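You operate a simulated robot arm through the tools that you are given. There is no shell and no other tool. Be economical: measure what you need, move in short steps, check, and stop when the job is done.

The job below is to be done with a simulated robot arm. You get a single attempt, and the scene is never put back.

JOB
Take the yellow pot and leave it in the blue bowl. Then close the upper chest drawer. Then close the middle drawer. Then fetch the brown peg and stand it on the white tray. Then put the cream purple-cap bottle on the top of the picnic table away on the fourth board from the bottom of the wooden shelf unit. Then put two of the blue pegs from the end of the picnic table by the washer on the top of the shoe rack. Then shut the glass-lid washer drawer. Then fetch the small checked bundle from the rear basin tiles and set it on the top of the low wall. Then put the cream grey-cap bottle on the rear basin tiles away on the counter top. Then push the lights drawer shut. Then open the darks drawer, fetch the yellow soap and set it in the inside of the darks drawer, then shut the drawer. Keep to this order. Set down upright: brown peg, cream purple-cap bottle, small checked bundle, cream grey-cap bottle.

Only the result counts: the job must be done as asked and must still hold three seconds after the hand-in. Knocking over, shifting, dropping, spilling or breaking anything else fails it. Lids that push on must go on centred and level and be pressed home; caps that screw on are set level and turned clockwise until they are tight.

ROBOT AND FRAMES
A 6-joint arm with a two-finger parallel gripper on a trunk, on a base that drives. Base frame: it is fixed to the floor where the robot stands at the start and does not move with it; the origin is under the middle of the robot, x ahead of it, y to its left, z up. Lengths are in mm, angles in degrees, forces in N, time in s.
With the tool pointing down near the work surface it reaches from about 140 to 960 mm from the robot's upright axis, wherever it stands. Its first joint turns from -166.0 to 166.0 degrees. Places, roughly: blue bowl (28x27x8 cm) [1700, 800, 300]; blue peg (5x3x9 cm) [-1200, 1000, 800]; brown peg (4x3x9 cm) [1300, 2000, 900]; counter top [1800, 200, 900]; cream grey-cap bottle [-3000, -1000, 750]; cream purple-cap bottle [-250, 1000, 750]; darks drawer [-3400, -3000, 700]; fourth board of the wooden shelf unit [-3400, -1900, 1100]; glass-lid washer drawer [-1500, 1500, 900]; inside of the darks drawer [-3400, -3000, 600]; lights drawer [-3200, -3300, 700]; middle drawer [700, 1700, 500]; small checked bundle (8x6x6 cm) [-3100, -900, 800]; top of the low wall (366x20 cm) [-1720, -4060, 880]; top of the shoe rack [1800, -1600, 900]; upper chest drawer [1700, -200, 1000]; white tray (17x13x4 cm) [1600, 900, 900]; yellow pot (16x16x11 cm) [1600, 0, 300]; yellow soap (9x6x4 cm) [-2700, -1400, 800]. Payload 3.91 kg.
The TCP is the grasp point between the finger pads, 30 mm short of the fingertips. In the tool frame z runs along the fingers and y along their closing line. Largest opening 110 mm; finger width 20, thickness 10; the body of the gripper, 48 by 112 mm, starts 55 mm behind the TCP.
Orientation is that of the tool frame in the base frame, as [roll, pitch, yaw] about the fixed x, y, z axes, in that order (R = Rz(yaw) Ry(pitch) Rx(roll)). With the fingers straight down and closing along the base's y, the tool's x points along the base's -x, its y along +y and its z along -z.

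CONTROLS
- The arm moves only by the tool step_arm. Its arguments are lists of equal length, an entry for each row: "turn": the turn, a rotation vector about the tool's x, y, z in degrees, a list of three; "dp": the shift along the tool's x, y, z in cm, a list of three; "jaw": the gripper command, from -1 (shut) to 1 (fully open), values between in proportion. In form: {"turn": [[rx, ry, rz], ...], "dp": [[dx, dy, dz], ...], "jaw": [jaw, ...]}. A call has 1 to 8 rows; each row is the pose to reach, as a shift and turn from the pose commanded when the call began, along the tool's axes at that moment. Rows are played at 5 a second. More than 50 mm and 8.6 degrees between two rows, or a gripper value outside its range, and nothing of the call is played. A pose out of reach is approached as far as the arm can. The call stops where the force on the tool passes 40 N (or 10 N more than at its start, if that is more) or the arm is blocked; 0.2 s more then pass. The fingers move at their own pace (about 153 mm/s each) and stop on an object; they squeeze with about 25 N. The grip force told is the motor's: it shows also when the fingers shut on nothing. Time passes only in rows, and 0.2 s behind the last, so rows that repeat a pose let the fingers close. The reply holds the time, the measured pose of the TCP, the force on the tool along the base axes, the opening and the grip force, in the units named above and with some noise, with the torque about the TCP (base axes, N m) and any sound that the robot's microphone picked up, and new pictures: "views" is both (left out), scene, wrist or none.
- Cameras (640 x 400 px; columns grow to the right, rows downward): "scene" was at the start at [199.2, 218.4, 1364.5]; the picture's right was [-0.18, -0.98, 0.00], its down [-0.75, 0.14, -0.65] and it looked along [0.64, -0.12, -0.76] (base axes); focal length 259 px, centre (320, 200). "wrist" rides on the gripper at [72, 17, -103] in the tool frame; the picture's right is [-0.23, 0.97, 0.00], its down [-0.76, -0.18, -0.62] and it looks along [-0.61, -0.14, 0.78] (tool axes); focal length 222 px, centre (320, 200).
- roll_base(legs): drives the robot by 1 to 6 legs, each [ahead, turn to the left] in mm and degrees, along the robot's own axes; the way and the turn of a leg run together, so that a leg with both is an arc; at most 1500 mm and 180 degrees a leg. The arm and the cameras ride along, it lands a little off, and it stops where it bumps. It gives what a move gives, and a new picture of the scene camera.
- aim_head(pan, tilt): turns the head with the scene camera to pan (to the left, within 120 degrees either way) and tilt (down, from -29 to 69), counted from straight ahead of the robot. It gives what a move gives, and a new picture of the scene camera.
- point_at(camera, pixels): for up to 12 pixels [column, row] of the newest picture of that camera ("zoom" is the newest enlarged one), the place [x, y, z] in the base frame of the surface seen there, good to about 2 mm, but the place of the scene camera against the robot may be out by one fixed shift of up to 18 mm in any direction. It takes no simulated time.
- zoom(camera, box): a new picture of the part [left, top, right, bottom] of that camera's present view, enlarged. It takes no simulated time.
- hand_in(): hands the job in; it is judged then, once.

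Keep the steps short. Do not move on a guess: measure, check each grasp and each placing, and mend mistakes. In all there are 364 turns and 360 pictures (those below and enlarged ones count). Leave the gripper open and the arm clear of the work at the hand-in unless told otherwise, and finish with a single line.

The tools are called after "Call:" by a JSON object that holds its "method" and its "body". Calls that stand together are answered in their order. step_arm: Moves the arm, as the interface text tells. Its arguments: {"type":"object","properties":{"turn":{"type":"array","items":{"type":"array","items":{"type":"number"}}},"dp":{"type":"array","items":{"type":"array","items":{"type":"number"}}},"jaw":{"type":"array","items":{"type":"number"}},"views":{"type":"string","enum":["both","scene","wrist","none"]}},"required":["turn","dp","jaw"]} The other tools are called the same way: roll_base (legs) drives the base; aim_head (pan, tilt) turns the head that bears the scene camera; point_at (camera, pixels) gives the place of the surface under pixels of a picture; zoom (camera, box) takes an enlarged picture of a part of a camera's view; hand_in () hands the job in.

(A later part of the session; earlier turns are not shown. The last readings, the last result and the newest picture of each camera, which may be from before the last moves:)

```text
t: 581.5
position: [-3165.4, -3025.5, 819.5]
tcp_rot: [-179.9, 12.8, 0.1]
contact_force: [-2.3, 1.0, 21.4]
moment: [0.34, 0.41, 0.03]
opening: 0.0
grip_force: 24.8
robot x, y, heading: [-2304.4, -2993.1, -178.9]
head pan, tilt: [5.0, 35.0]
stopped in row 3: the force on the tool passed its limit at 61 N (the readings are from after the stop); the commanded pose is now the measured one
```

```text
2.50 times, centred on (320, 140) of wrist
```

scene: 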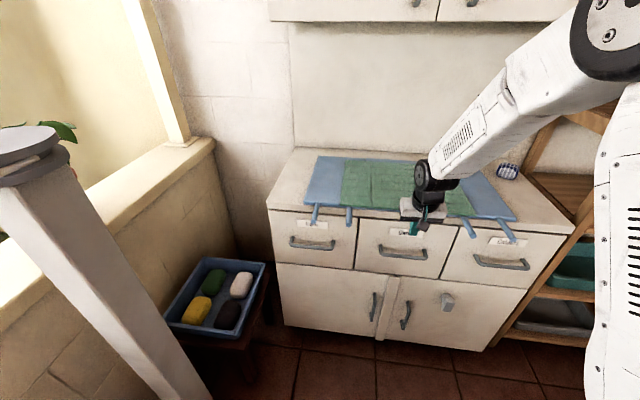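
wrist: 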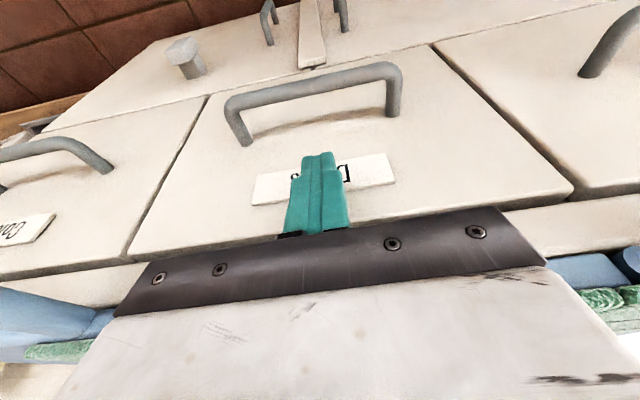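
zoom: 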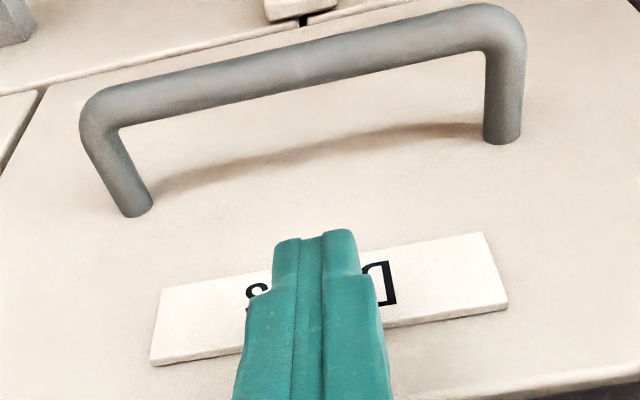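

The hand touched the cabinet's top edge. I back off and measure that edge.

Call:
{"method": "step_arm", "body": {"turn": [[0, 0, 0], [0, 0, 0]], "dp": [[2.5, 0, -3], [5, 0, -6]], "jaw": [-1, -1]}}

Call:
{"method": "point_at", "body": {"camera": "wrist", "pixels": [[200, 225], [230, 235], [470, 190], [430, 205], [100, 260], [520, 200], [180, 240], [90, 240]]}}

Call:
{"method": "zoom", "body": {"camera": "scene", "box": [260, 130, 580, 330]}}

```text
t: 582.1
position: [-3101.4, -3023.9, 863.0]
tcp_rot: [-179.8, 12.4, 0.1]
contact_force: [-0.6, -0.7, -0.7]
moment: [-0.01, 0.0, 0.0]
opening: 0.1
grip_force: 24.9
robot x, y, heading: [-2309.3, -2990.7, -178.8]
head pan, tilt: [5.0, 35.0]
```

scene: 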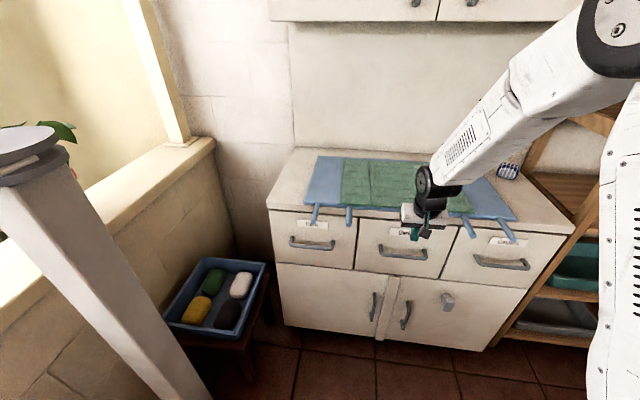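
wrist: 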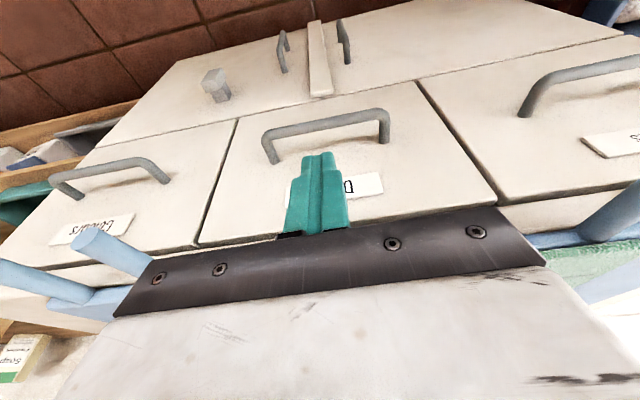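

```text
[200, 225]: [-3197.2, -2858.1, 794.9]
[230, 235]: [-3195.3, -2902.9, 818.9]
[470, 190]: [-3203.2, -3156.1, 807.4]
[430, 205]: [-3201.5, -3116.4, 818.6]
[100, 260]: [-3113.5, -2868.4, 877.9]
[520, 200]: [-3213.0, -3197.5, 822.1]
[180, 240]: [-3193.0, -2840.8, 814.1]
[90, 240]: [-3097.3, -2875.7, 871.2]
```

```text
2.00 times, centred on (420, 230) of scene
```

zoom: 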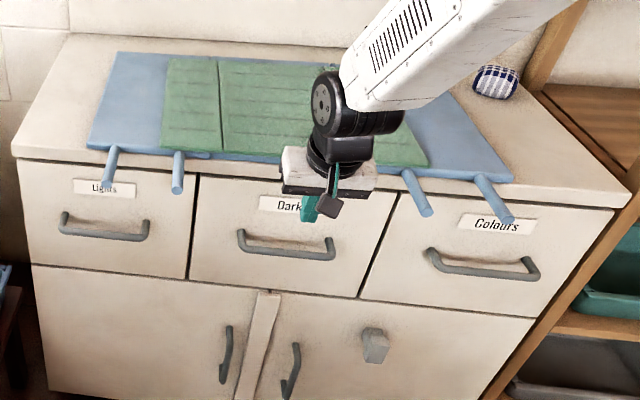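

Call:
{"method": "point_at", "body": {"camera": "zoom", "pixels": [[230, 162], [230, 172], [150, 168], [450, 195], [330, 185], [270, 158], [215, 155], [560, 190]]}}

```text
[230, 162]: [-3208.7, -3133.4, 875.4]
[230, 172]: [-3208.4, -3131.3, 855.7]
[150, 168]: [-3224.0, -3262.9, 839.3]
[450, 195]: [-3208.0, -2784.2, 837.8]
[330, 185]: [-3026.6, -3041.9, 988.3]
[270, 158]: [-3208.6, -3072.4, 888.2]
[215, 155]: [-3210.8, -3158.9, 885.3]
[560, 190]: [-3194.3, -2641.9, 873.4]
```

I'll hook with the 36° tilt instead, which keeps the hand well off the cabinet. I tilt and go to 60 mm above the hooking point.

Call:
{"method": "step_arm", "body": {"turn": [[0, -8, 0], [0, -16, 0], [0, -23.6, 0], [0, -23.6, 0], [0, -23.6, 0], [0, -23.6, 0]], "dp": [[0, 0, 0], [0, 0, 0], [0, 0, 0], [-1.55, 0, 3.0], [-3.1, 0, 6.1], [-4.65, 0, 9.1]], "jaw": [-1, -1, -1, -1, -1, -1], "views": "wrist"}}

Call:
{"method": "point_at", "body": {"camera": "wrist", "pixels": [[300, 130], [340, 122], [270, 135], [380, 115], [300, 170], [350, 165], [320, 100]]}}

```text
t: 583.5
position: [-3168.4, -3023.0, 785.4]
tcp_rot: [-179.7, 36.0, 0.0]
contact_force: [-0.1, -0.3, 0.1]
moment: [-0.02, 0.03, -0.01]
opening: 0.0
grip_force: 24.9
out of reach, approached as far as the arm can: row 3, 4
robot x, y, heading: [-2304.6, -2993.7, -179.0]
head pan, tilt: [5.0, 35.0]
```

wrist: 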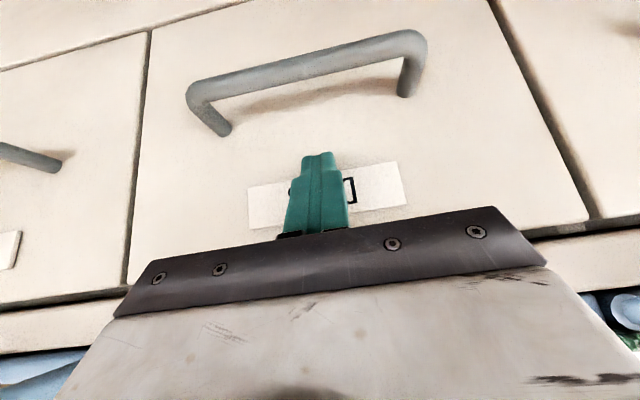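

```text
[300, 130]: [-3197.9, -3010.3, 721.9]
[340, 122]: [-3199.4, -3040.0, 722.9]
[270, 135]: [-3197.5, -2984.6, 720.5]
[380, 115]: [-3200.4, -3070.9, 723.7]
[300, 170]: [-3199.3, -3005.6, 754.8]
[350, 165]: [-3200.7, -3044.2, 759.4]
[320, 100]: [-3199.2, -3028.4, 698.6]
```

Now straight down 61 mm to hook behind the bar.

Call:
{"method": "step_arm", "body": {"turn": [[0, 0, 0], [0, 0, 0], [0, 0, 0], [0, 0, 0]], "dp": [[1.0, 0, 1.3], [1.95, 0, 2.5], [2.85, 0, 3.65], [3.75, 0, 4.82]], "jaw": [-1, -1, -1, -1], "views": "wrist"}}

Call:
{"method": "zoom", "body": {"camera": "scene", "box": [320, 180, 500, 300]}}

```text
t: 584.5
position: [-3164.8, -3025.4, 724.5]
tcp_rot: [-179.8, 36.1, 0.1]
contact_force: [-0.7, -0.2, 1.1]
moment: [0.01, -0.14, 0.0]
opening: 0.0
grip_force: 24.9
robot x, y, heading: [-2307.0, -2990.4, -178.8]
head pan, tilt: [5.0, 35.0]
```

wrist: 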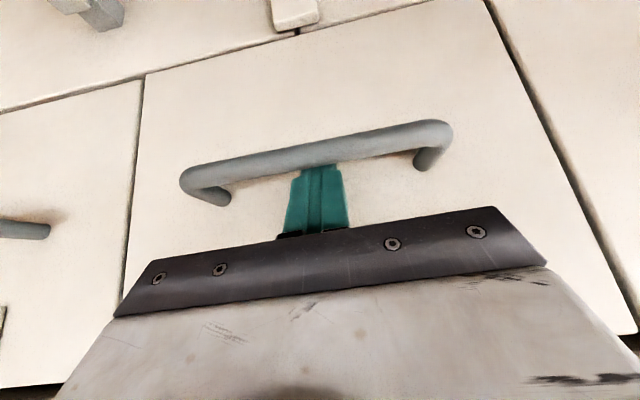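

```text
3.33 times, centred on (410, 240) of scene
```

zoom: 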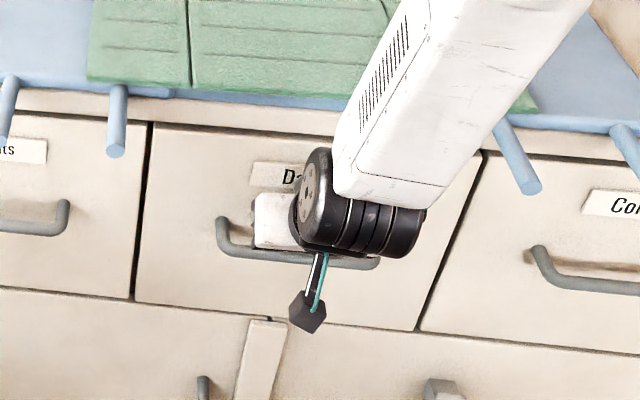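

Hooked behind the bar. I pull by backing the base 180 mm.

Call:
{"method": "roll_base", "body": {"legs": [[-180, 0]]}}

Call:
{"method": "zoom", "body": {"camera": "scene", "box": [260, 130, 560, 320]}}

```text
t: 586.0
position: [-2982.6, -3023.5, 722.8]
tcp_rot: [-179.9, 36.0, 0.1]
contact_force: [-0.4, 0.0, 0.0]
moment: [0.02, 0.01, 0.02]
opening: 0.1
grip_force: 24.6
robot x, y, heading: [-2127.9, -2989.6, -178.7]
head pan, tilt: [5.0, 35.0]
```

scene: 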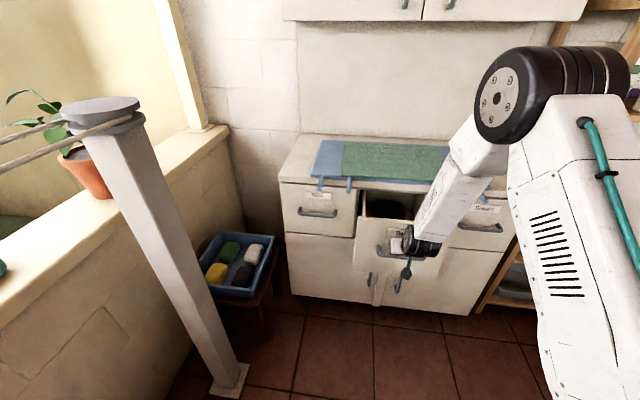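

```text
2.11 times, centred on (410, 225) of scene
```

zoom: 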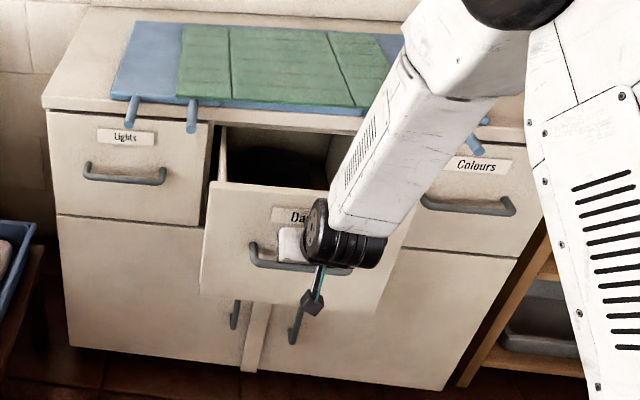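

The Darks drawer is open (~180 mm). I unhook upward and raise the arm.

Call:
{"method": "step_arm", "body": {"turn": [[0, 0, 0], [0, 0, 0], [0, 0, 0], [0, 0, 0], [0, 0, 0], [0, 0, 0], [0, 0, 0], [0, 0, 0]], "dp": [[-1.2, 0, -1.6], [-3.5, 0, -4.9], [-6.2, 0, -8.6], [-9, 0, -12.4], [-11.8, 0, -16.2], [-14.6, 0, -20], [-17.4, 0, -23.9], [-20.2, 0, -27.7]], "jaw": [-1, -1, -1, -1, -1, -1, -1, -1], "views": "none"}}

Call:
{"method": "zoom", "body": {"camera": "scene", "box": [260, 130, 560, 320]}}

Call:
{"method": "point_at", "body": {"camera": "scene", "pixels": [[400, 240], [400, 225], [375, 215], [440, 220], [400, 205], [385, 200], [420, 200]]}}

```text
t: 587.9
position: [-2979.6, -3029.2, 1063.6]
tcp_rot: [-179.0, 36.3, 0.2]
contact_force: [-0.2, 0.0, -0.6]
moment: [0.02, 0.0, 0.02]
opening: 0.0
grip_force: 24.8
out of reach, approached as far as the arm can: row 8
robot x, y, heading: [-2123.1, -2989.3, -178.8]
head pan, tilt: [5.0, 35.0]
```

```text
2.11 times, centred on (410, 225) of scene
```

zoom: 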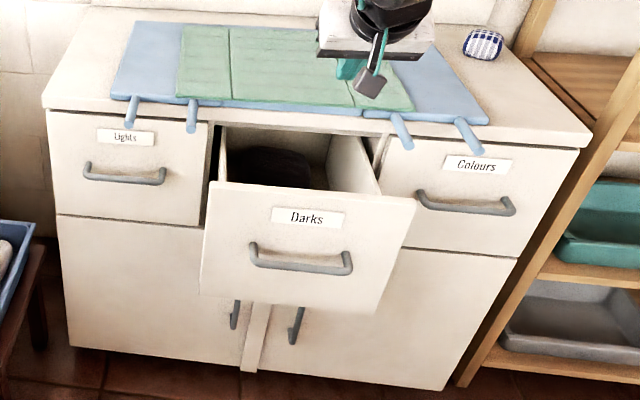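

```text
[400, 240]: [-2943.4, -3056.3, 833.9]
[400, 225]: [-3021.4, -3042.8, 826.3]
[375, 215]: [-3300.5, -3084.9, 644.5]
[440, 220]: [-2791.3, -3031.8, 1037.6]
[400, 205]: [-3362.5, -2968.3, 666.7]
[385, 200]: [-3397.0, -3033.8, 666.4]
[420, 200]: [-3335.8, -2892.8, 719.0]
```

Call:
{"method": "point_at", "body": {"camera": "scene", "pixels": [[400, 18], [430, 5], [500, 15], [330, 15]]}}

```text
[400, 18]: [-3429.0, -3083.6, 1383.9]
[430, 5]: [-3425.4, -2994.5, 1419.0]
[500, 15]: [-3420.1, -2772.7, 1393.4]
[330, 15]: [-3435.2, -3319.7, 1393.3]
```

I drive forward 305 mm, turn right to face +y, and advance 650 mm toward the soap.

Call:
{"method": "roll_base", "body": {"legs": [[305, 0], [0, -90], [650, 0]]}}

Call:
{"method": "aim_head", "body": {"pan": 5, "tilt": 40}}

```text
t: 597.0
position: [-2506.0, -1480.6, 1063.9]
tcp_rot: [-179.0, 36.4, -89.3]
contact_force: [-0.4, 0.3, 0.7]
moment: [0.02, 0.0, 0.02]
opening: 0.1
grip_force: 25.3
robot x, y, heading: [-2456.0, -2332.9, 91.6]
head pan, tilt: [5.0, 35.0]
```

scene: 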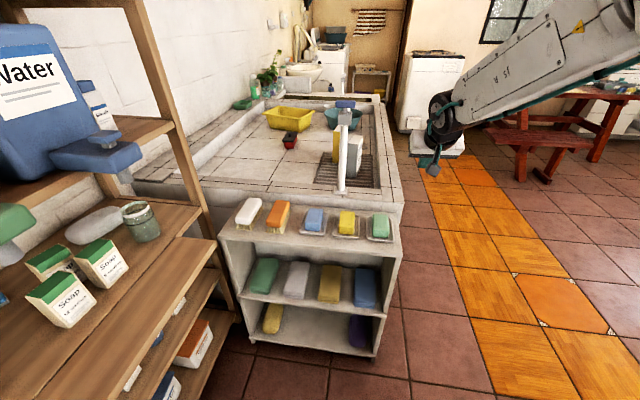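

```text
t: 597.6
position: [-2505.9, -1481.1, 1065.0]
tcp_rot: [-179.0, 36.4, -89.3]
contact_force: [0.5, 0.3, 0.3]
moment: [0.0, -0.04, 0.02]
opening: 0.0
grip_force: 25.9
robot x, y, heading: [-2458.0, -2333.4, 91.8]
head pan, tilt: [5.0, 40.0]
```

scene: 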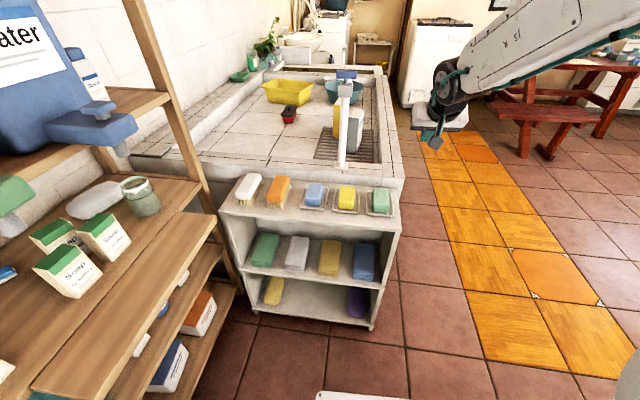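

The yellow soap lies on its dish at (347,197). I zoom and measure.

Call:
{"method": "zoom", "body": {"camera": "scene", "box": [290, 160, 410, 235]}}

Call:
{"method": "point_at", "body": {"camera": "scene", "pixels": [[346, 192], [346, 202], [338, 195], [355, 196], [346, 210], [313, 195], [380, 198], [365, 205], [328, 200], [342, 160]]}}

```text
5.33 times, centred on (350, 198) of scene
```

zoom: 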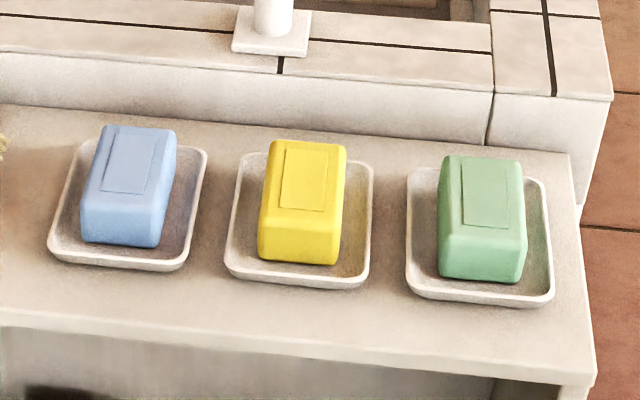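

```text
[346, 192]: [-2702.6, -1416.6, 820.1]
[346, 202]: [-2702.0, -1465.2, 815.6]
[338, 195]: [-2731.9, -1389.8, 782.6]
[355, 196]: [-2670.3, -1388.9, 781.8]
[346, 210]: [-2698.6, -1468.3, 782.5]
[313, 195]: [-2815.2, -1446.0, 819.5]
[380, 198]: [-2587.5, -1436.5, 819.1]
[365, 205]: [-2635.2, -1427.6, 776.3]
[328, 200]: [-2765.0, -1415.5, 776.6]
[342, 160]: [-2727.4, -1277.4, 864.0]
```

Soap: x -2731…-2672, y -1470…-1385, top z≈803. I move to a pre-grasp point above and before it, jaws to 90 mm.

Call:
{"method": "step_arm", "body": {"turn": [[0, 0, 0], [0, 0, 0], [0, 0, 0], [0, 0, 0], [0, 0, 0], [0, 0, 0]], "dp": [[1.76, 3.27, 2.4], [3.5, 6.5, 4.8], [5.3, 9.8, 7.2], [7, 13.1, 9.5], [8.8, 16.3, 11.9], [10.56, 19.6, 14.3]], "jaw": [0, 0.64, 0.64, 0.64, 0.64, 0.64]}}

Call:
{"method": "zoom", "body": {"camera": "wrist", "box": [160, 0, 480, 200]}}

```text
t: 599.0
position: [-2700.9, -1480.6, 883.7]
tcp_rot: [-179.0, 36.5, -89.4]
contact_force: [0.1, -0.5, 0.5]
moment: [0.0, 0.0, -0.02]
opening: 90.2
grip_force: 0.0
robot x, y, heading: [-2451.7, -2332.6, 91.5]
head pan, tilt: [5.0, 40.0]
```

scene: 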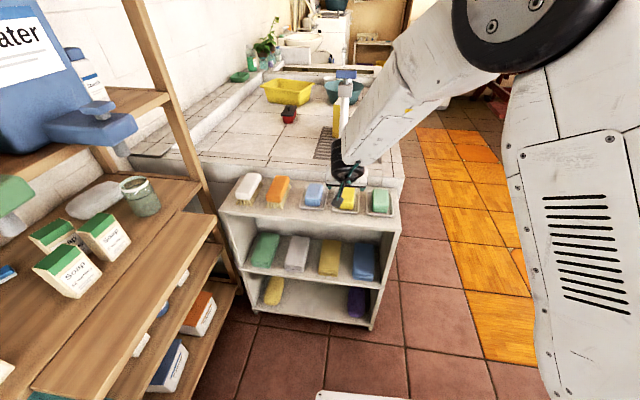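
wrist: 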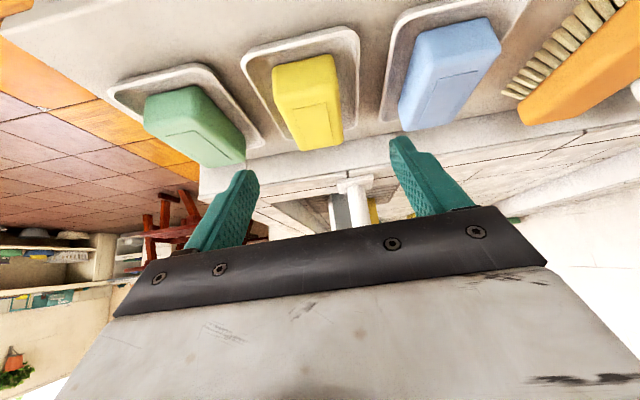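

```text
2.00 times, centred on (320, 100) of wrist
```

zoom: 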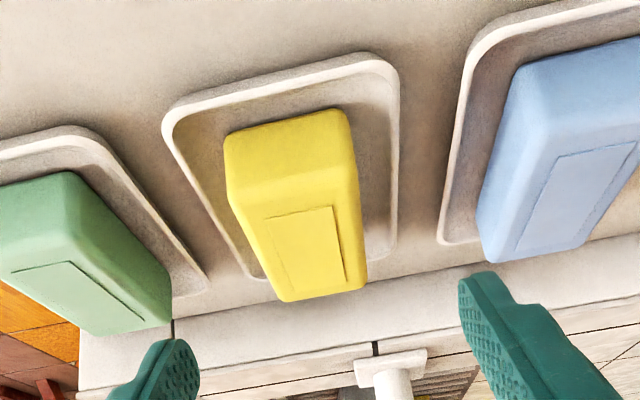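

Call:
{"method": "point_at", "body": {"camera": "zoom", "pixels": [[232, 195], [355, 170], [280, 295], [362, 280], [228, 145], [345, 120], [300, 250], [395, 150], [175, 130], [290, 70], [360, 325]]}}

```text
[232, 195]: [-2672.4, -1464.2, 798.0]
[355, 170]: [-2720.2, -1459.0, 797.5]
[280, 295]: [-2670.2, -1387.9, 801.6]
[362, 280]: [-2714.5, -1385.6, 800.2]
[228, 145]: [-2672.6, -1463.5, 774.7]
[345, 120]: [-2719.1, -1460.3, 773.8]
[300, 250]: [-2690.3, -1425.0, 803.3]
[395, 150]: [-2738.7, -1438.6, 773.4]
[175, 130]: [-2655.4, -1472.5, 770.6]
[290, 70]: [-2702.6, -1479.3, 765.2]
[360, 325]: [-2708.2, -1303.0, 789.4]
```

I advance 96 mm to TCP (-2694,-1424,806); the tips stay just above the dish rim.

Call:
{"method": "step_arm", "body": {"turn": [[0, 0, 0], [0, 0, 0], [0, 0, 0], [0, 0, 0], [0, 0, 0], [0, 0, 0]], "dp": [[0, -0.4, 3.2], [0.05, -0.7, 6.4], [0.08, -0.7, 9.5], [0.08, -0.7, 9.5], [0.08, -0.7, 9.5], [0.08, -0.7, 9.5]], "jaw": [0.64, 0.64, 0.64, 0.2, -0.4, -1], "views": "wrist"}}

```text
t: 600.4
position: [-2692.4, -1428.1, 808.1]
tcp_rot: [-179.0, 36.4, -89.4]
contact_force: [0.1, 0.7, 2.1]
moment: [0.22, 0.12, -0.01]
opening: 51.8
grip_force: 25.0
robot x, y, heading: [-2455.9, -2333.2, 91.7]
head pan, tilt: [5.0, 40.0]
```

wrist: 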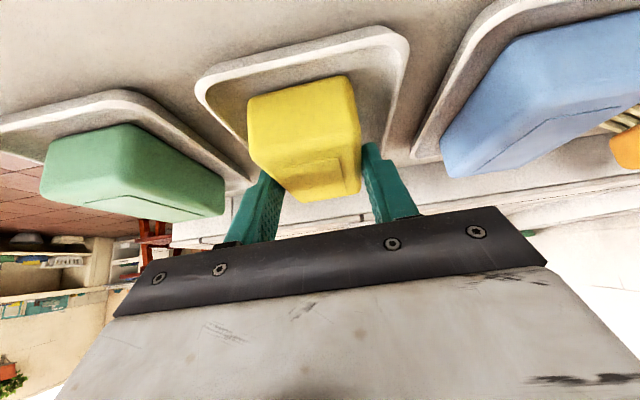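

Gripped at 51.8 mm. I lift 250 mm and check.

Call:
{"method": "step_arm", "body": {"turn": [[0, 0, 0], [0, 0, 0], [0, 0, 0], [0, 0, 0], [0, 0, 0], [0, 0, 0], [0, 0, 0]], "dp": [[-0.9, 0, -1.2], [-2.4, 0, -3.2], [-5, 0, -6.8], [-7.6, 0, -10.3], [-10.2, 0, -13.8], [-12.8, 0, -17.3], [-15, 0, -20.2]], "jaw": [-1, -1, -1, -1, -1, -1, -1]}}

```text
t: 602.0
position: [-2697.0, -1425.7, 1057.2]
tcp_rot: [-178.9, 36.3, -89.3]
contact_force: [0.1, 0.7, -2.3]
moment: [-0.03, 0.0, 0.0]
opening: 51.7
grip_force: 24.8
robot x, y, heading: [-2456.4, -2333.4, 91.7]
head pan, tilt: [5.0, 40.0]
```

scene: 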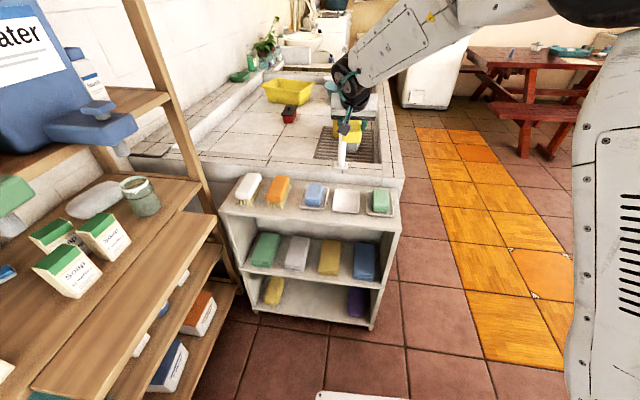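
wrist: 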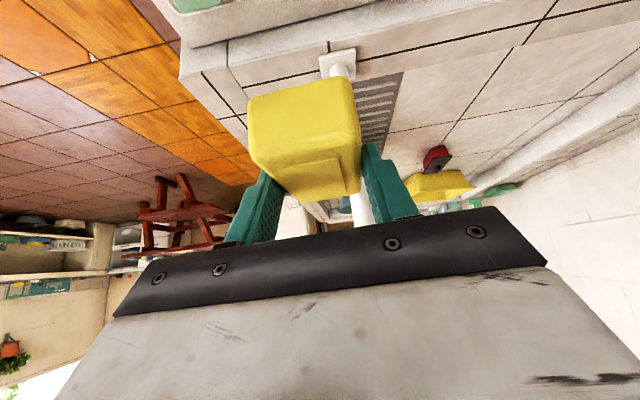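

Soap in hand, dish left in place. I pull the arm in, back to the drawers and turn to face them.

Call:
{"method": "step_arm", "body": {"turn": [[0, 0, 0], [0, 0, 0], [0, 0, 0], [0, 0, 0]], "dp": [[3.8, 0.5, -2.8], [7.6, 0, -5.6], [11.5, -1, -8.4], [15.3, -2, -11.2]], "jaw": [-1, -1, -1, -1], "views": "none"}}

Call:
{"method": "roll_base", "body": {"legs": [[-650, 0], [0, 88.5]]}}

Call:
{"method": "aim_head", "body": {"pan": 5, "tilt": 42}}

```text
t: 603.0
position: [-2675.8, -1614.2, 1056.2]
tcp_rot: [-179.0, 36.4, -89.5]
contact_force: [-0.1, 0.5, -2.3]
moment: [0.01, 0.0, -0.02]
opening: 51.9
grip_force: 25.1
robot x, y, heading: [-2456.6, -2334.9, 91.7]
head pan, tilt: [5.0, 40.0]
```

```text
t: 610.4
position: [-3159.0, -3184.0, 1057.2]
tcp_rot: [-179.0, 36.4, 0.0]
contact_force: [0.1, -0.6, -2.1]
moment: [-0.01, -0.02, 0.01]
opening: 51.8
grip_force: 25.1
robot x, y, heading: [-2437.5, -2970.3, -178.7]
head pan, tilt: [5.0, 40.0]
```

scene: 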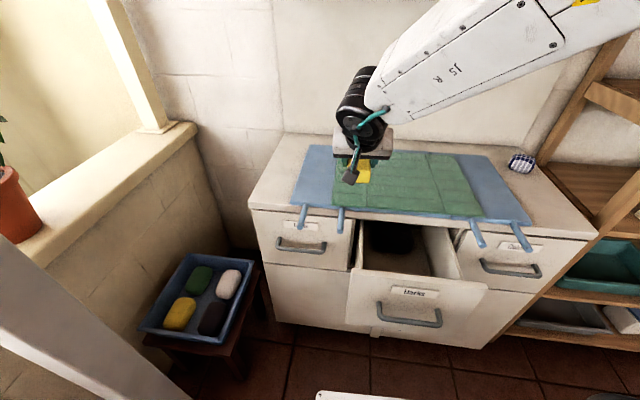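

```text
t: 611.0
position: [-3158.7, -3184.8, 1057.4]
tcp_rot: [-179.0, 36.4, 0.0]
contact_force: [-0.2, 0.8, -2.8]
moment: [-0.01, -0.05, -0.03]
opening: 51.6
grip_force: 25.2
robot x, y, heading: [-2436.3, -2970.1, -179.0]
head pan, tilt: [5.0, 42.0]
```

scene: 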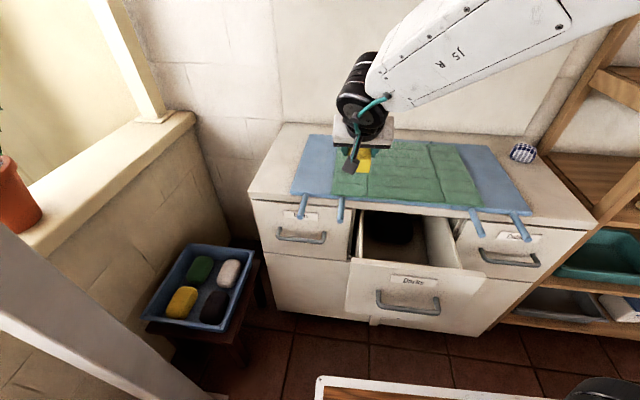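

Call:
{"method": "zoom", "body": {"camera": "scene", "box": [330, 190, 500, 320]}}

Call:
{"method": "point_at", "body": {"camera": "zoom", "pixels": [[180, 190], [250, 215], [330, 230], [380, 180], [130, 215], [300, 255], [450, 280], [170, 110], [230, 140], [350, 150], [105, 240]]}}

```text
3.08 times, centred on (415, 255) of scene
```

zoom: 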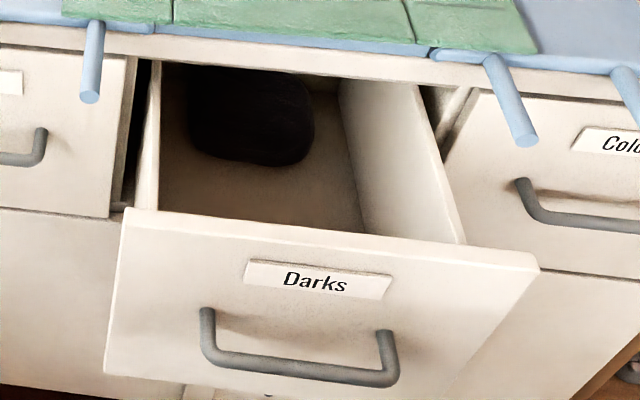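

```text
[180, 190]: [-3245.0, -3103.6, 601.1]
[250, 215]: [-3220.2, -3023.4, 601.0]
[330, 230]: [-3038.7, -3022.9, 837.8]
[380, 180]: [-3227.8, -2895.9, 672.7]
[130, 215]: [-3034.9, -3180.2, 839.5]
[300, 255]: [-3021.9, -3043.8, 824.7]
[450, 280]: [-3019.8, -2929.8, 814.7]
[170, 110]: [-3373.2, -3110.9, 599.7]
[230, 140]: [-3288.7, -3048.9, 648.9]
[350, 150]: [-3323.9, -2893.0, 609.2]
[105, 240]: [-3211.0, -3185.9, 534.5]
```

Drawer inside: floor z≈584, x -3200…-3040 usable, y -3150…-2910. With the tilt the hand would meet the drawer front, so I turn the tool vertical over the drawer at (-3118,-3030).

Call:
{"method": "step_arm", "body": {"turn": [[0, 7.2, 0], [0, 14.4, 0], [0, 21.6, 0], [0, 28.8, 0], [0, 36.2, 0]], "dp": [[0.66, -3.1, -0.5], [1.3, -6.2, -1], [2, -9.2, -1.5], [2.6, -12.3, -1.9], [3.3, -15.4, -2.4]], "jaw": [-1, -1, -1, -1, -1]}}

Call:
{"method": "zoom", "body": {"camera": "wrist", "box": [160, 0, 480, 200]}}

```text
t: 612.2
position: [-3111.9, -3029.0, 1018.8]
tcp_rot: [-168.5, 5.6, 0.1]
contact_force: [0.2, -1.3, -1.5]
moment: [0.01, 0.03, -0.01]
opening: 51.8
grip_force: 25.1
out of reach, approached as far as the arm can: row 3, 4, 5
robot x, y, heading: [-2440.1, -2974.6, -179.1]
head pan, tilt: [5.0, 42.0]
```

scene: 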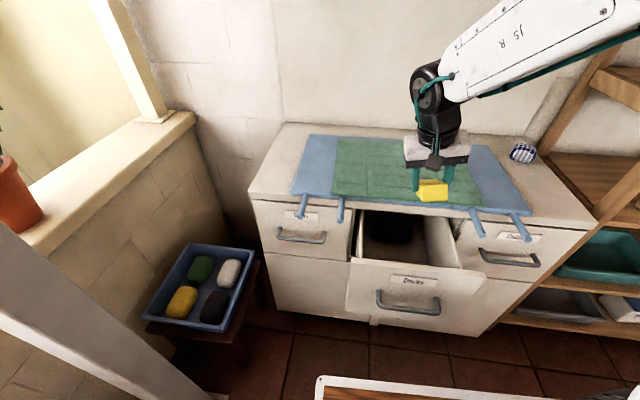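
wrist: 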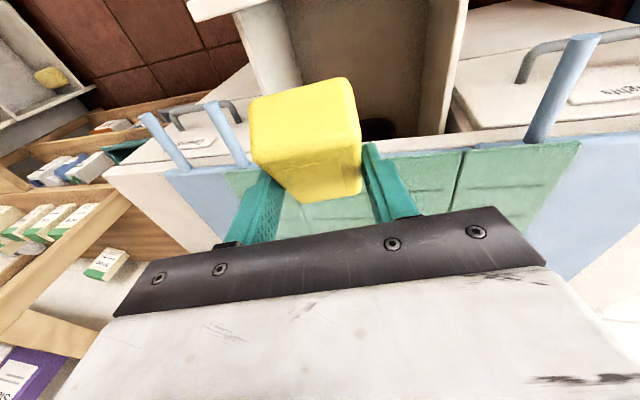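

```text
2.00 times, centred on (320, 100) of wrist
```

zoom: 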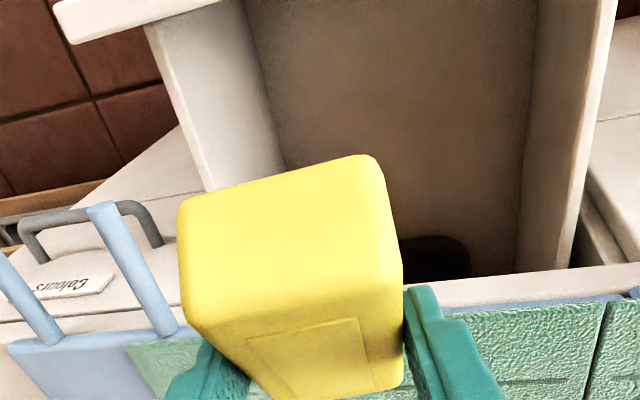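

Slightly out of reach there (11° side tilt). I back the base 90 mm and correct the tilt while moving back over the drawer.

Call:
{"method": "roll_base", "body": {"legs": [[-90, 0]]}}

Call:
{"method": "step_arm", "body": {"turn": [[-4, 0, 0], [-8, 0, 0], [-11.5, 0, 0]], "dp": [[-3, 0, 0], [-6, 0, 0], [-8.5, 0, 0]], "jaw": [-1, -1, -1], "views": "wrist"}}

```text
t: 613.3
position: [-3022.9, -3026.1, 1019.2]
tcp_rot: [-168.5, 5.7, 0.0]
contact_force: [0.9, 0.5, -2.5]
moment: [-0.01, -0.02, 0.0]
opening: 51.8
grip_force: 25.0
robot x, y, heading: [-2342.3, -2970.2, -179.2]
head pan, tilt: [5.0, 42.0]
```

scene: 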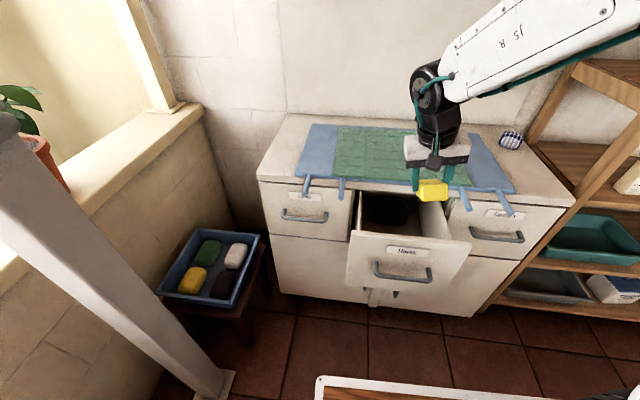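

```text
t: 614.1
position: [-3094.1, -3036.9, 994.5]
tcp_rot: [-171.1, 10.3, 0.4]
contact_force: [0.3, 0.4, -1.1]
moment: [-0.01, 0.01, 0.03]
opening: 51.8
grip_force: 25.1
out of reach, approached as far as the arm can: row 1, 2, 3
robot x, y, heading: [-2347.9, -2971.8, -179.0]
head pan, tilt: [5.0, 42.0]
```

wrist: 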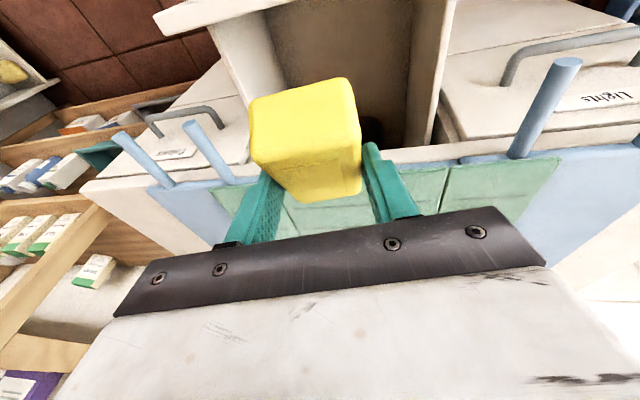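

Still limited at this folded radius. I back another 60 mm, and descend while moving outward, where the pose is reachable.

Call:
{"method": "roll_base", "body": {"legs": [[-60, 0]]}}

Call:
{"method": "step_arm", "body": {"turn": [[-3, 0, 0], [-6, 0, 0], [-9, 0, 0], [-9, 0, 0]], "dp": [[-2.0, -0.3, 3.4], [-4.0, -0.6, 6.8], [-6.0, -0.9, 10.2], [-6.0, -0.9, 12]], "jaw": [-1, -1, -1, -1]}}

```text
t: 615.1
position: [-3034.3, -3034.2, 992.9]
tcp_rot: [-171.1, 10.4, 0.5]
contact_force: [-0.6, 0.2, -2.3]
moment: [-0.01, 0.02, -0.02]
opening: 51.6
grip_force: 25.4
robot x, y, heading: [-2287.2, -2970.1, -178.9]
head pan, tilt: [5.0, 42.0]
```

scene: 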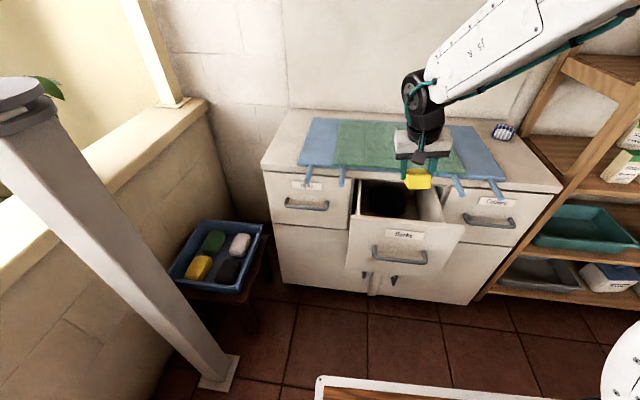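

```text
t: 616.1
position: [-3090.9, -3024.2, 889.0]
tcp_rot: [-174.3, 12.8, 0.5]
contact_force: [-0.1, 0.0, -2.3]
moment: [-0.01, -0.01, -0.02]
opening: 51.8
grip_force: 25.6
out of reach, approached as far as the arm can: row 1, 2, 3, 4
robot x, y, heading: [-2289.1, -2968.3, -179.1]
head pan, tilt: [5.0, 42.0]
```

scene: 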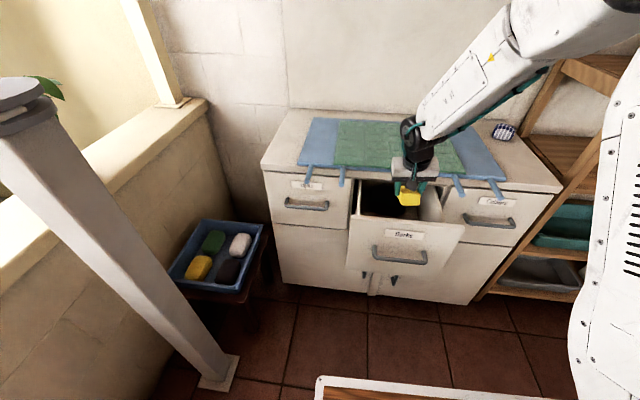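
wrist: 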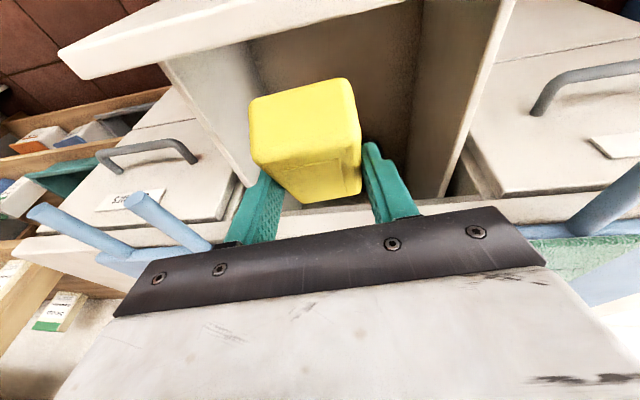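

Call:
{"method": "step_arm", "body": {"turn": [[-1.9, 0, 0], [-3.8, 0, 0], [-5.7, 0, 0]], "dp": [[0, 0.5, 4.0], [0, 1.0, 8.1], [0, 1.5, 12.2]], "jaw": [-1, -1, -1]}}

Call:
{"method": "zoom", "body": {"camera": "scene", "box": [320, 90, 520, 290]}}

```text
t: 616.9
position: [-3110.7, -3031.2, 761.5]
tcp_rot: [-178.2, 13.9, 0.4]
contact_force: [-0.2, -1.1, -0.6]
moment: [0.0, 0.03, 0.0]
opening: 51.8
grip_force: 25.6
out of reach, approached as far as the arm can: row 1, 2, 3
robot x, y, heading: [-2285.4, -2974.0, -179.0]
head pan, tilt: [5.0, 42.0]
```

scene: 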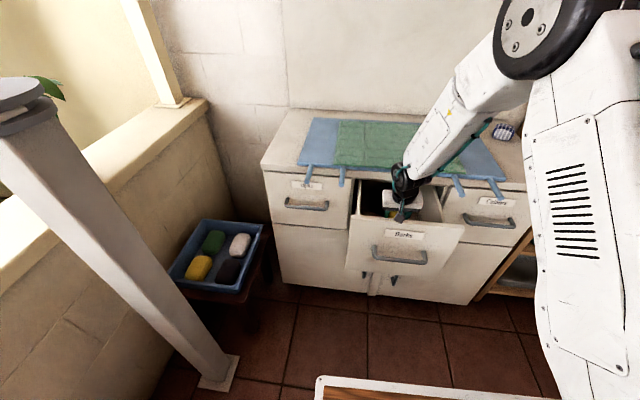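
wrist: 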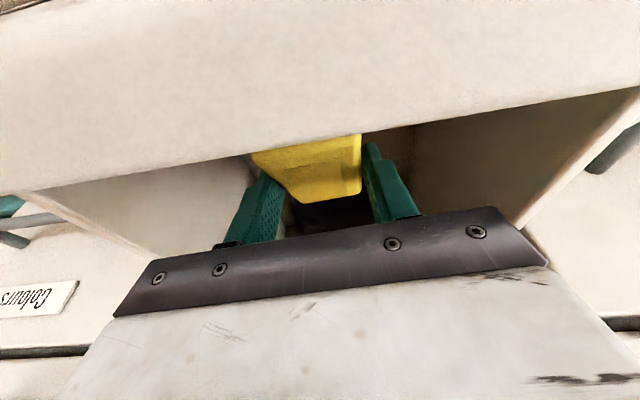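

```text
2.00 times, centred on (420, 190) of scene
```

zoom: 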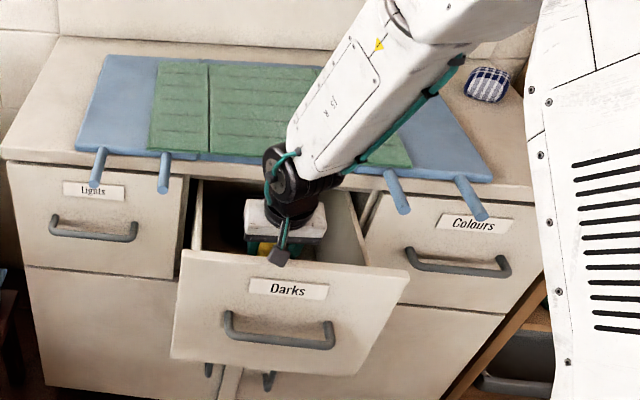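

The camera housing would meet the drawer front if I went straight down here. I shift 50 mm inward, then lower 95 mm.

Call:
{"method": "step_arm", "body": {"turn": [[0, 0, 0], [0, 0, 0], [0, 0, 0], [0, 0, 0], [0, 0, 0]], "dp": [[-2.4, 0, 0.6], [-4.85, 0, 1.2], [-4.1, 0, 4.2], [-3.3, 0, 7.3], [-2.6, 0, 10.4]], "jaw": [-1, -1, -1, -1, -1]}}

Call:
{"method": "zoom", "body": {"camera": "scene", "box": [320, 90, 520, 290]}}

```text
t: 617.6
position: [-3153.2, -3039.6, 750.7]
tcp_rot: [-177.7, 14.7, 0.4]
contact_force: [-0.5, 1.4, 19.2]
moment: [-0.33, -2.23, 0.07]
opening: 51.5
grip_force: 25.0
out of reach, approached as far as the arm can: row 1, 2, 3
robot x, y, heading: [-2291.8, -2970.2, -179.0]
head pan, tilt: [5.0, 42.0]
stopped in row 3: the force on the tool passed its limit at 73 N (the readings are from after the stop); the commanded pose is now the measured one
```

scene: 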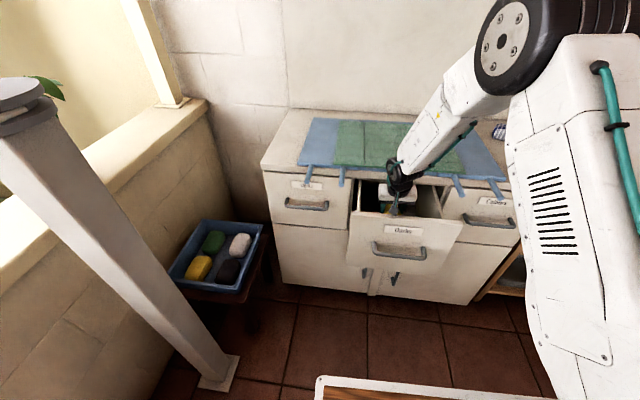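
wrist: 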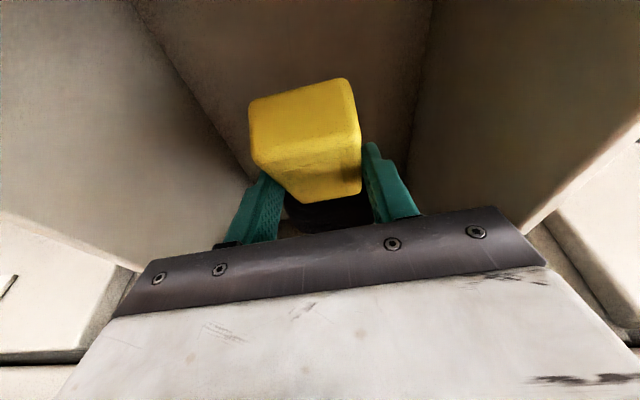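

```text
2.00 times, centred on (420, 190) of scene
```

zoom: 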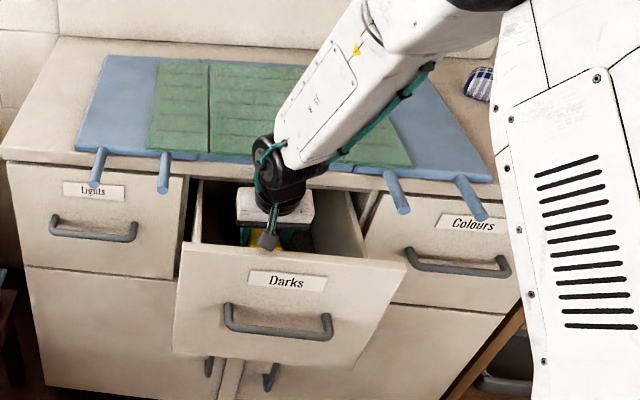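

The camera housing sat on the drawer front (contact 116 mm toward me). I rise 15 mm, shift 35 mm further in, and lower again.

Call:
{"method": "step_arm", "body": {"turn": [[0, 0, 0], [0, 0, 0], [0, 0, 0], [0, 0, 0], [0, 0, 0], [0, 0, 0]], "dp": [[-0.5, -0.4, -1.6], [-3.9, -0.8, -0.6], [-3.2, -0.9, 2.2], [-2.5, -0.9, 5.0], [-1.8, -0.9, 7.6], [-1.4, -0.9, 9.0]], "jaw": [-1, -1, -1, -1, -1, -1]}}

Call:
{"method": "zoom", "body": {"camera": "scene", "box": [320, 90, 520, 290]}}

```text
t: 618.2
position: [-3169.8, -3036.1, 760.3]
tcp_rot: [-176.7, 14.3, 0.4]
contact_force: [8.3, -1.7, -2.7]
moment: [0.1, 0.55, -0.06]
opening: 51.9
grip_force: 24.7
out of reach, approached as far as the arm can: row 2
robot x, y, heading: [-2287.5, -2972.1, -178.8]
head pan, tilt: [5.0, 42.0]
stopped in row 2: the force on the tool passed its limit at 110 N (the readings are from after the stop); the commanded pose is now the measured one
```

scene: 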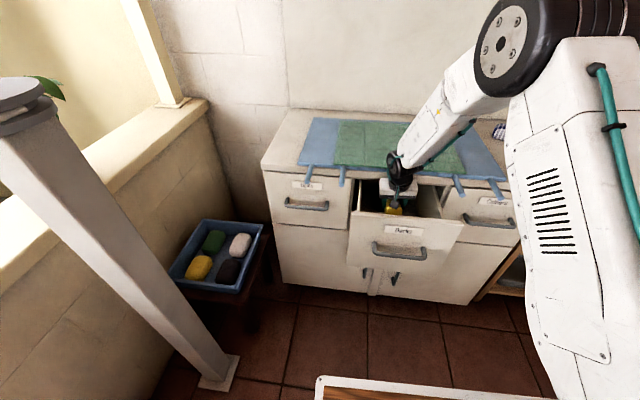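
wrist: 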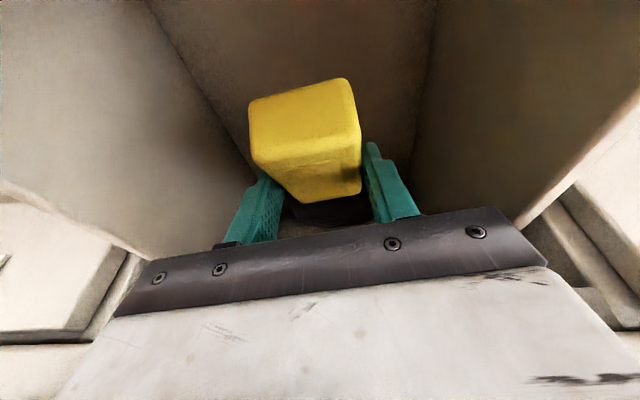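

```text
2.00 times, centred on (420, 190) of scene
```

zoom: 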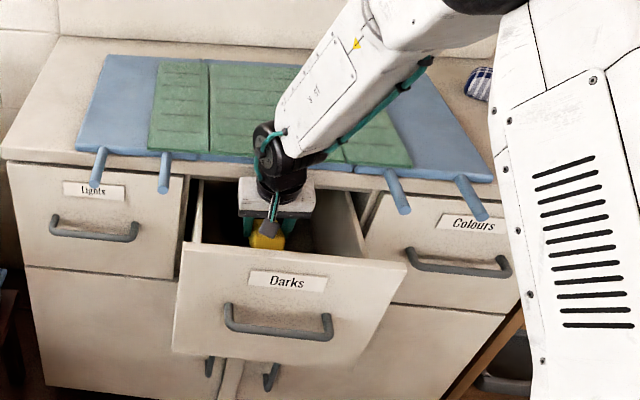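

The wrist met the worktop edge; x≈-3170 is the limit, and the camera is now inside the drawer front. I move 4 mm back and lower from here.

Call:
{"method": "step_arm", "body": {"turn": [[0, 0, 0], [0, 0, 0], [0, 0, 0], [0, 0, 0], [0, 0, 0]], "dp": [[0.4, 0, -0.1], [1.0, 0, 2.3], [1.64, 0, 4.75], [2.2, 0, 7.2], [2.65, 0, 8.8]], "jaw": [-1, -1, -1, -1, -1]}}

Call:
{"method": "zoom", "body": {"camera": "scene", "box": [320, 90, 520, 290]}}

```text
t: 619.4
position: [-3166.7, -3030.8, 671.1]
tcp_rot: [-176.7, 14.4, 0.4]
contact_force: [0.2, -0.5, -1.5]
moment: [0.0, 0.02, 0.04]
opening: 51.6
grip_force: 25.4
robot x, y, heading: [-2288.2, -2971.8, -179.0]
head pan, tilt: [5.0, 42.0]
no pictures are left
```

```text
refused: no pictures are left
```

No pictures remain, so I go on by readings. The soap's lowest point is ~29 mm above the drawer floor; I lower another 24 mm in small rows.

Call:
{"method": "step_arm", "body": {"turn": [[0, 0, 0], [0, 0, 0], [0, 0, 0], [0, 0, 0]], "dp": [[0.25, 0, 0.8], [0.4, 0, 1.4], [0.5, 0, 1.9], [0.6, 0, 2.3]], "jaw": [-1, -1, -1, -1], "views": "none"}}

```text
t: 620.4
position: [-3167.2, -3028.8, 645.8]
tcp_rot: [-176.7, 14.6, 0.5]
contact_force: [-0.4, -0.1, -1.8]
moment: [-0.02, -0.02, 0.02]
opening: 52.1
grip_force: 25.0
robot x, y, heading: [-2287.7, -2968.2, -178.8]
head pan, tilt: [5.0, 42.0]
no pictures are left
```

Call:
{"method": "step_arm", "body": {"turn": [[0, 0, 0], [0, 0, 0], [0, 0, 0]], "dp": [[0.1, 0, 0.3], [0.2, 0, 0.6], [0.28, 0, 0.9]], "jaw": [-1, -1, -1], "views": "none"}}

```text
t: 621.2
position: [-3165.5, -3029.5, 638.3]
tcp_rot: [-176.7, 14.5, 0.5]
contact_force: [0.1, 0.0, 5.0]
moment: [-0.16, 0.19, 0.04]
opening: 52.0
grip_force: 25.3
robot x, y, heading: [-2285.2, -2968.7, -179.1]
head pan, tilt: [5.0, 42.0]
no pictures are left
```

Contact (5 N). I release and rise straight up 190 mm.

Call:
{"method": "step_arm", "body": {"turn": [[0, 0, 0], [0, 0, 0], [0, 0, 0], [0, 0, 0], [0, 0, 0], [0, 0, 0], [0, 0, 0], [0, 0, 0]], "dp": [[0, 0, 0], [0, 0, 0], [0, 0, 0], [-0.7, 0, -3], [-1.7, 0, -7], [-2.7, 0, -11], [-3.6, 0, -15], [-4.4, 0, -19]], "jaw": [0, 0.6, 0.7, 0.7, 0.7, 0.7, 0.7, 0.7], "views": "none"}}

```text
t: 623.0
position: [-3157.0, -3042.0, 828.5]
tcp_rot: [-175.7, 14.9, 0.4]
contact_force: [-0.4, 0.3, 0.4]
moment: [-0.01, 0.01, 0.0]
opening: 93.6
grip_force: 0.0
out of reach, approached as far as the arm can: row 8
robot x, y, heading: [-2288.4, -2967.5, -179.3]
head pan, tilt: [5.0, 42.0]
no pictures are left
```

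Released (opening 93.6, no load). I rise 80 mm more to clear the drawer front, closing the jaws.

Call:
{"method": "step_arm", "body": {"turn": [[0, 0, 0], [0, 0, 0], [0, 0, 0]], "dp": [[-0.7, 0, -2.8], [-1.4, 0, -5.6], [-2.0, 0, -8.4]], "jaw": [0.7, 0, -1], "views": "none"}}

```text
t: 623.8
position: [-3150.0, -3050.6, 906.8]
tcp_rot: [-174.5, 15.6, 0.5]
contact_force: [0.2, 0.4, -0.5]
moment: [0.0, -0.04, 0.03]
opening: 0.0
grip_force: 25.0
out of reach, approached as far as the arm can: row 1, 2, 3
robot x, y, heading: [-2289.5, -2968.5, -178.7]
head pan, tilt: [5.0, 42.0]
no pictures are left
```

I back the base 160 mm so that the hand is before the drawer front.

Call:
{"method": "roll_base", "body": {"legs": [[-160, 0]]}}

Call:
{"method": "step_arm", "body": {"turn": [[-1.1, -4.1, 0], [-2.2, -8.2, 0], [-3.3, -12.4, 0], [-4.4, -16.5, 0], [-5.5, -20.6, 0]], "dp": [[2, -0.8, -0.5], [4.2, -1.6, -1.0], [5.3, -1.2, 2.5], [6.3, -0.9, 6.2], [7.4, -0.55, 10.3]], "jaw": [-1, -1, -1, -1, -1], "views": "none"}}

```text
t: 625.2
position: [-2985.9, -3047.8, 905.6]
tcp_rot: [-174.4, 15.7, 0.6]
contact_force: [-0.9, 0.8, 0.3]
moment: [0.02, 0.04, -0.01]
opening: 0.1
grip_force: 24.7
robot x, y, heading: [-2122.5, -2968.5, -178.8]
head pan, tilt: [5.0, 42.0]
```

```text
t: 626.4
position: [-2933.8, -3013.1, 784.1]
tcp_rot: [177.3, 34.4, -13.8]
contact_force: [-1.4, -3.2, 1.0]
moment: [0.18, -0.12, -0.19]
opening: 0.3
grip_force: 25.3
robot x, y, heading: [-2124.8, -2967.8, -179.1]
head pan, tilt: [5.0, 42.0]
no pictures are left
```

I square the tool (yaw +13.8°).

Call:
{"method": "step_arm", "body": {"turn": [[-2.5, -0.8, -5.7], [-5.1, -1.6, -11.4]], "dp": [[0, 0, 0], [0, 0, 0]], "jaw": [-1, -1], "views": "none"}}

```text
t: 627.0
position: [-2942.4, -3033.5, 788.0]
tcp_rot: [-176.0, 37.4, 16.2]
contact_force: [0.5, -0.7, 1.4]
moment: [-0.01, 0.0, 0.0]
opening: 0.1
grip_force: 24.9
robot x, y, heading: [-2124.9, -2969.5, -179.1]
head pan, tilt: [5.0, 42.0]
no pictures are left
```

Call:
{"method": "step_arm", "body": {"turn": [[0, 0, 0], [0, 0, 0]], "dp": [[0, 0, 0], [0, 0, 0]], "jaw": [-1, -1], "views": "none"}}

```text
t: 627.6
position: [-2942.6, -3032.2, 787.9]
tcp_rot: [-176.0, 37.4, 16.1]
contact_force: [0.6, -0.4, 0.3]
moment: [-0.03, 0.02, -0.02]
opening: 0.1
grip_force: 24.9
robot x, y, heading: [-2127.4, -2965.9, -178.9]
head pan, tilt: [5.0, 42.0]
no pictures are left
```

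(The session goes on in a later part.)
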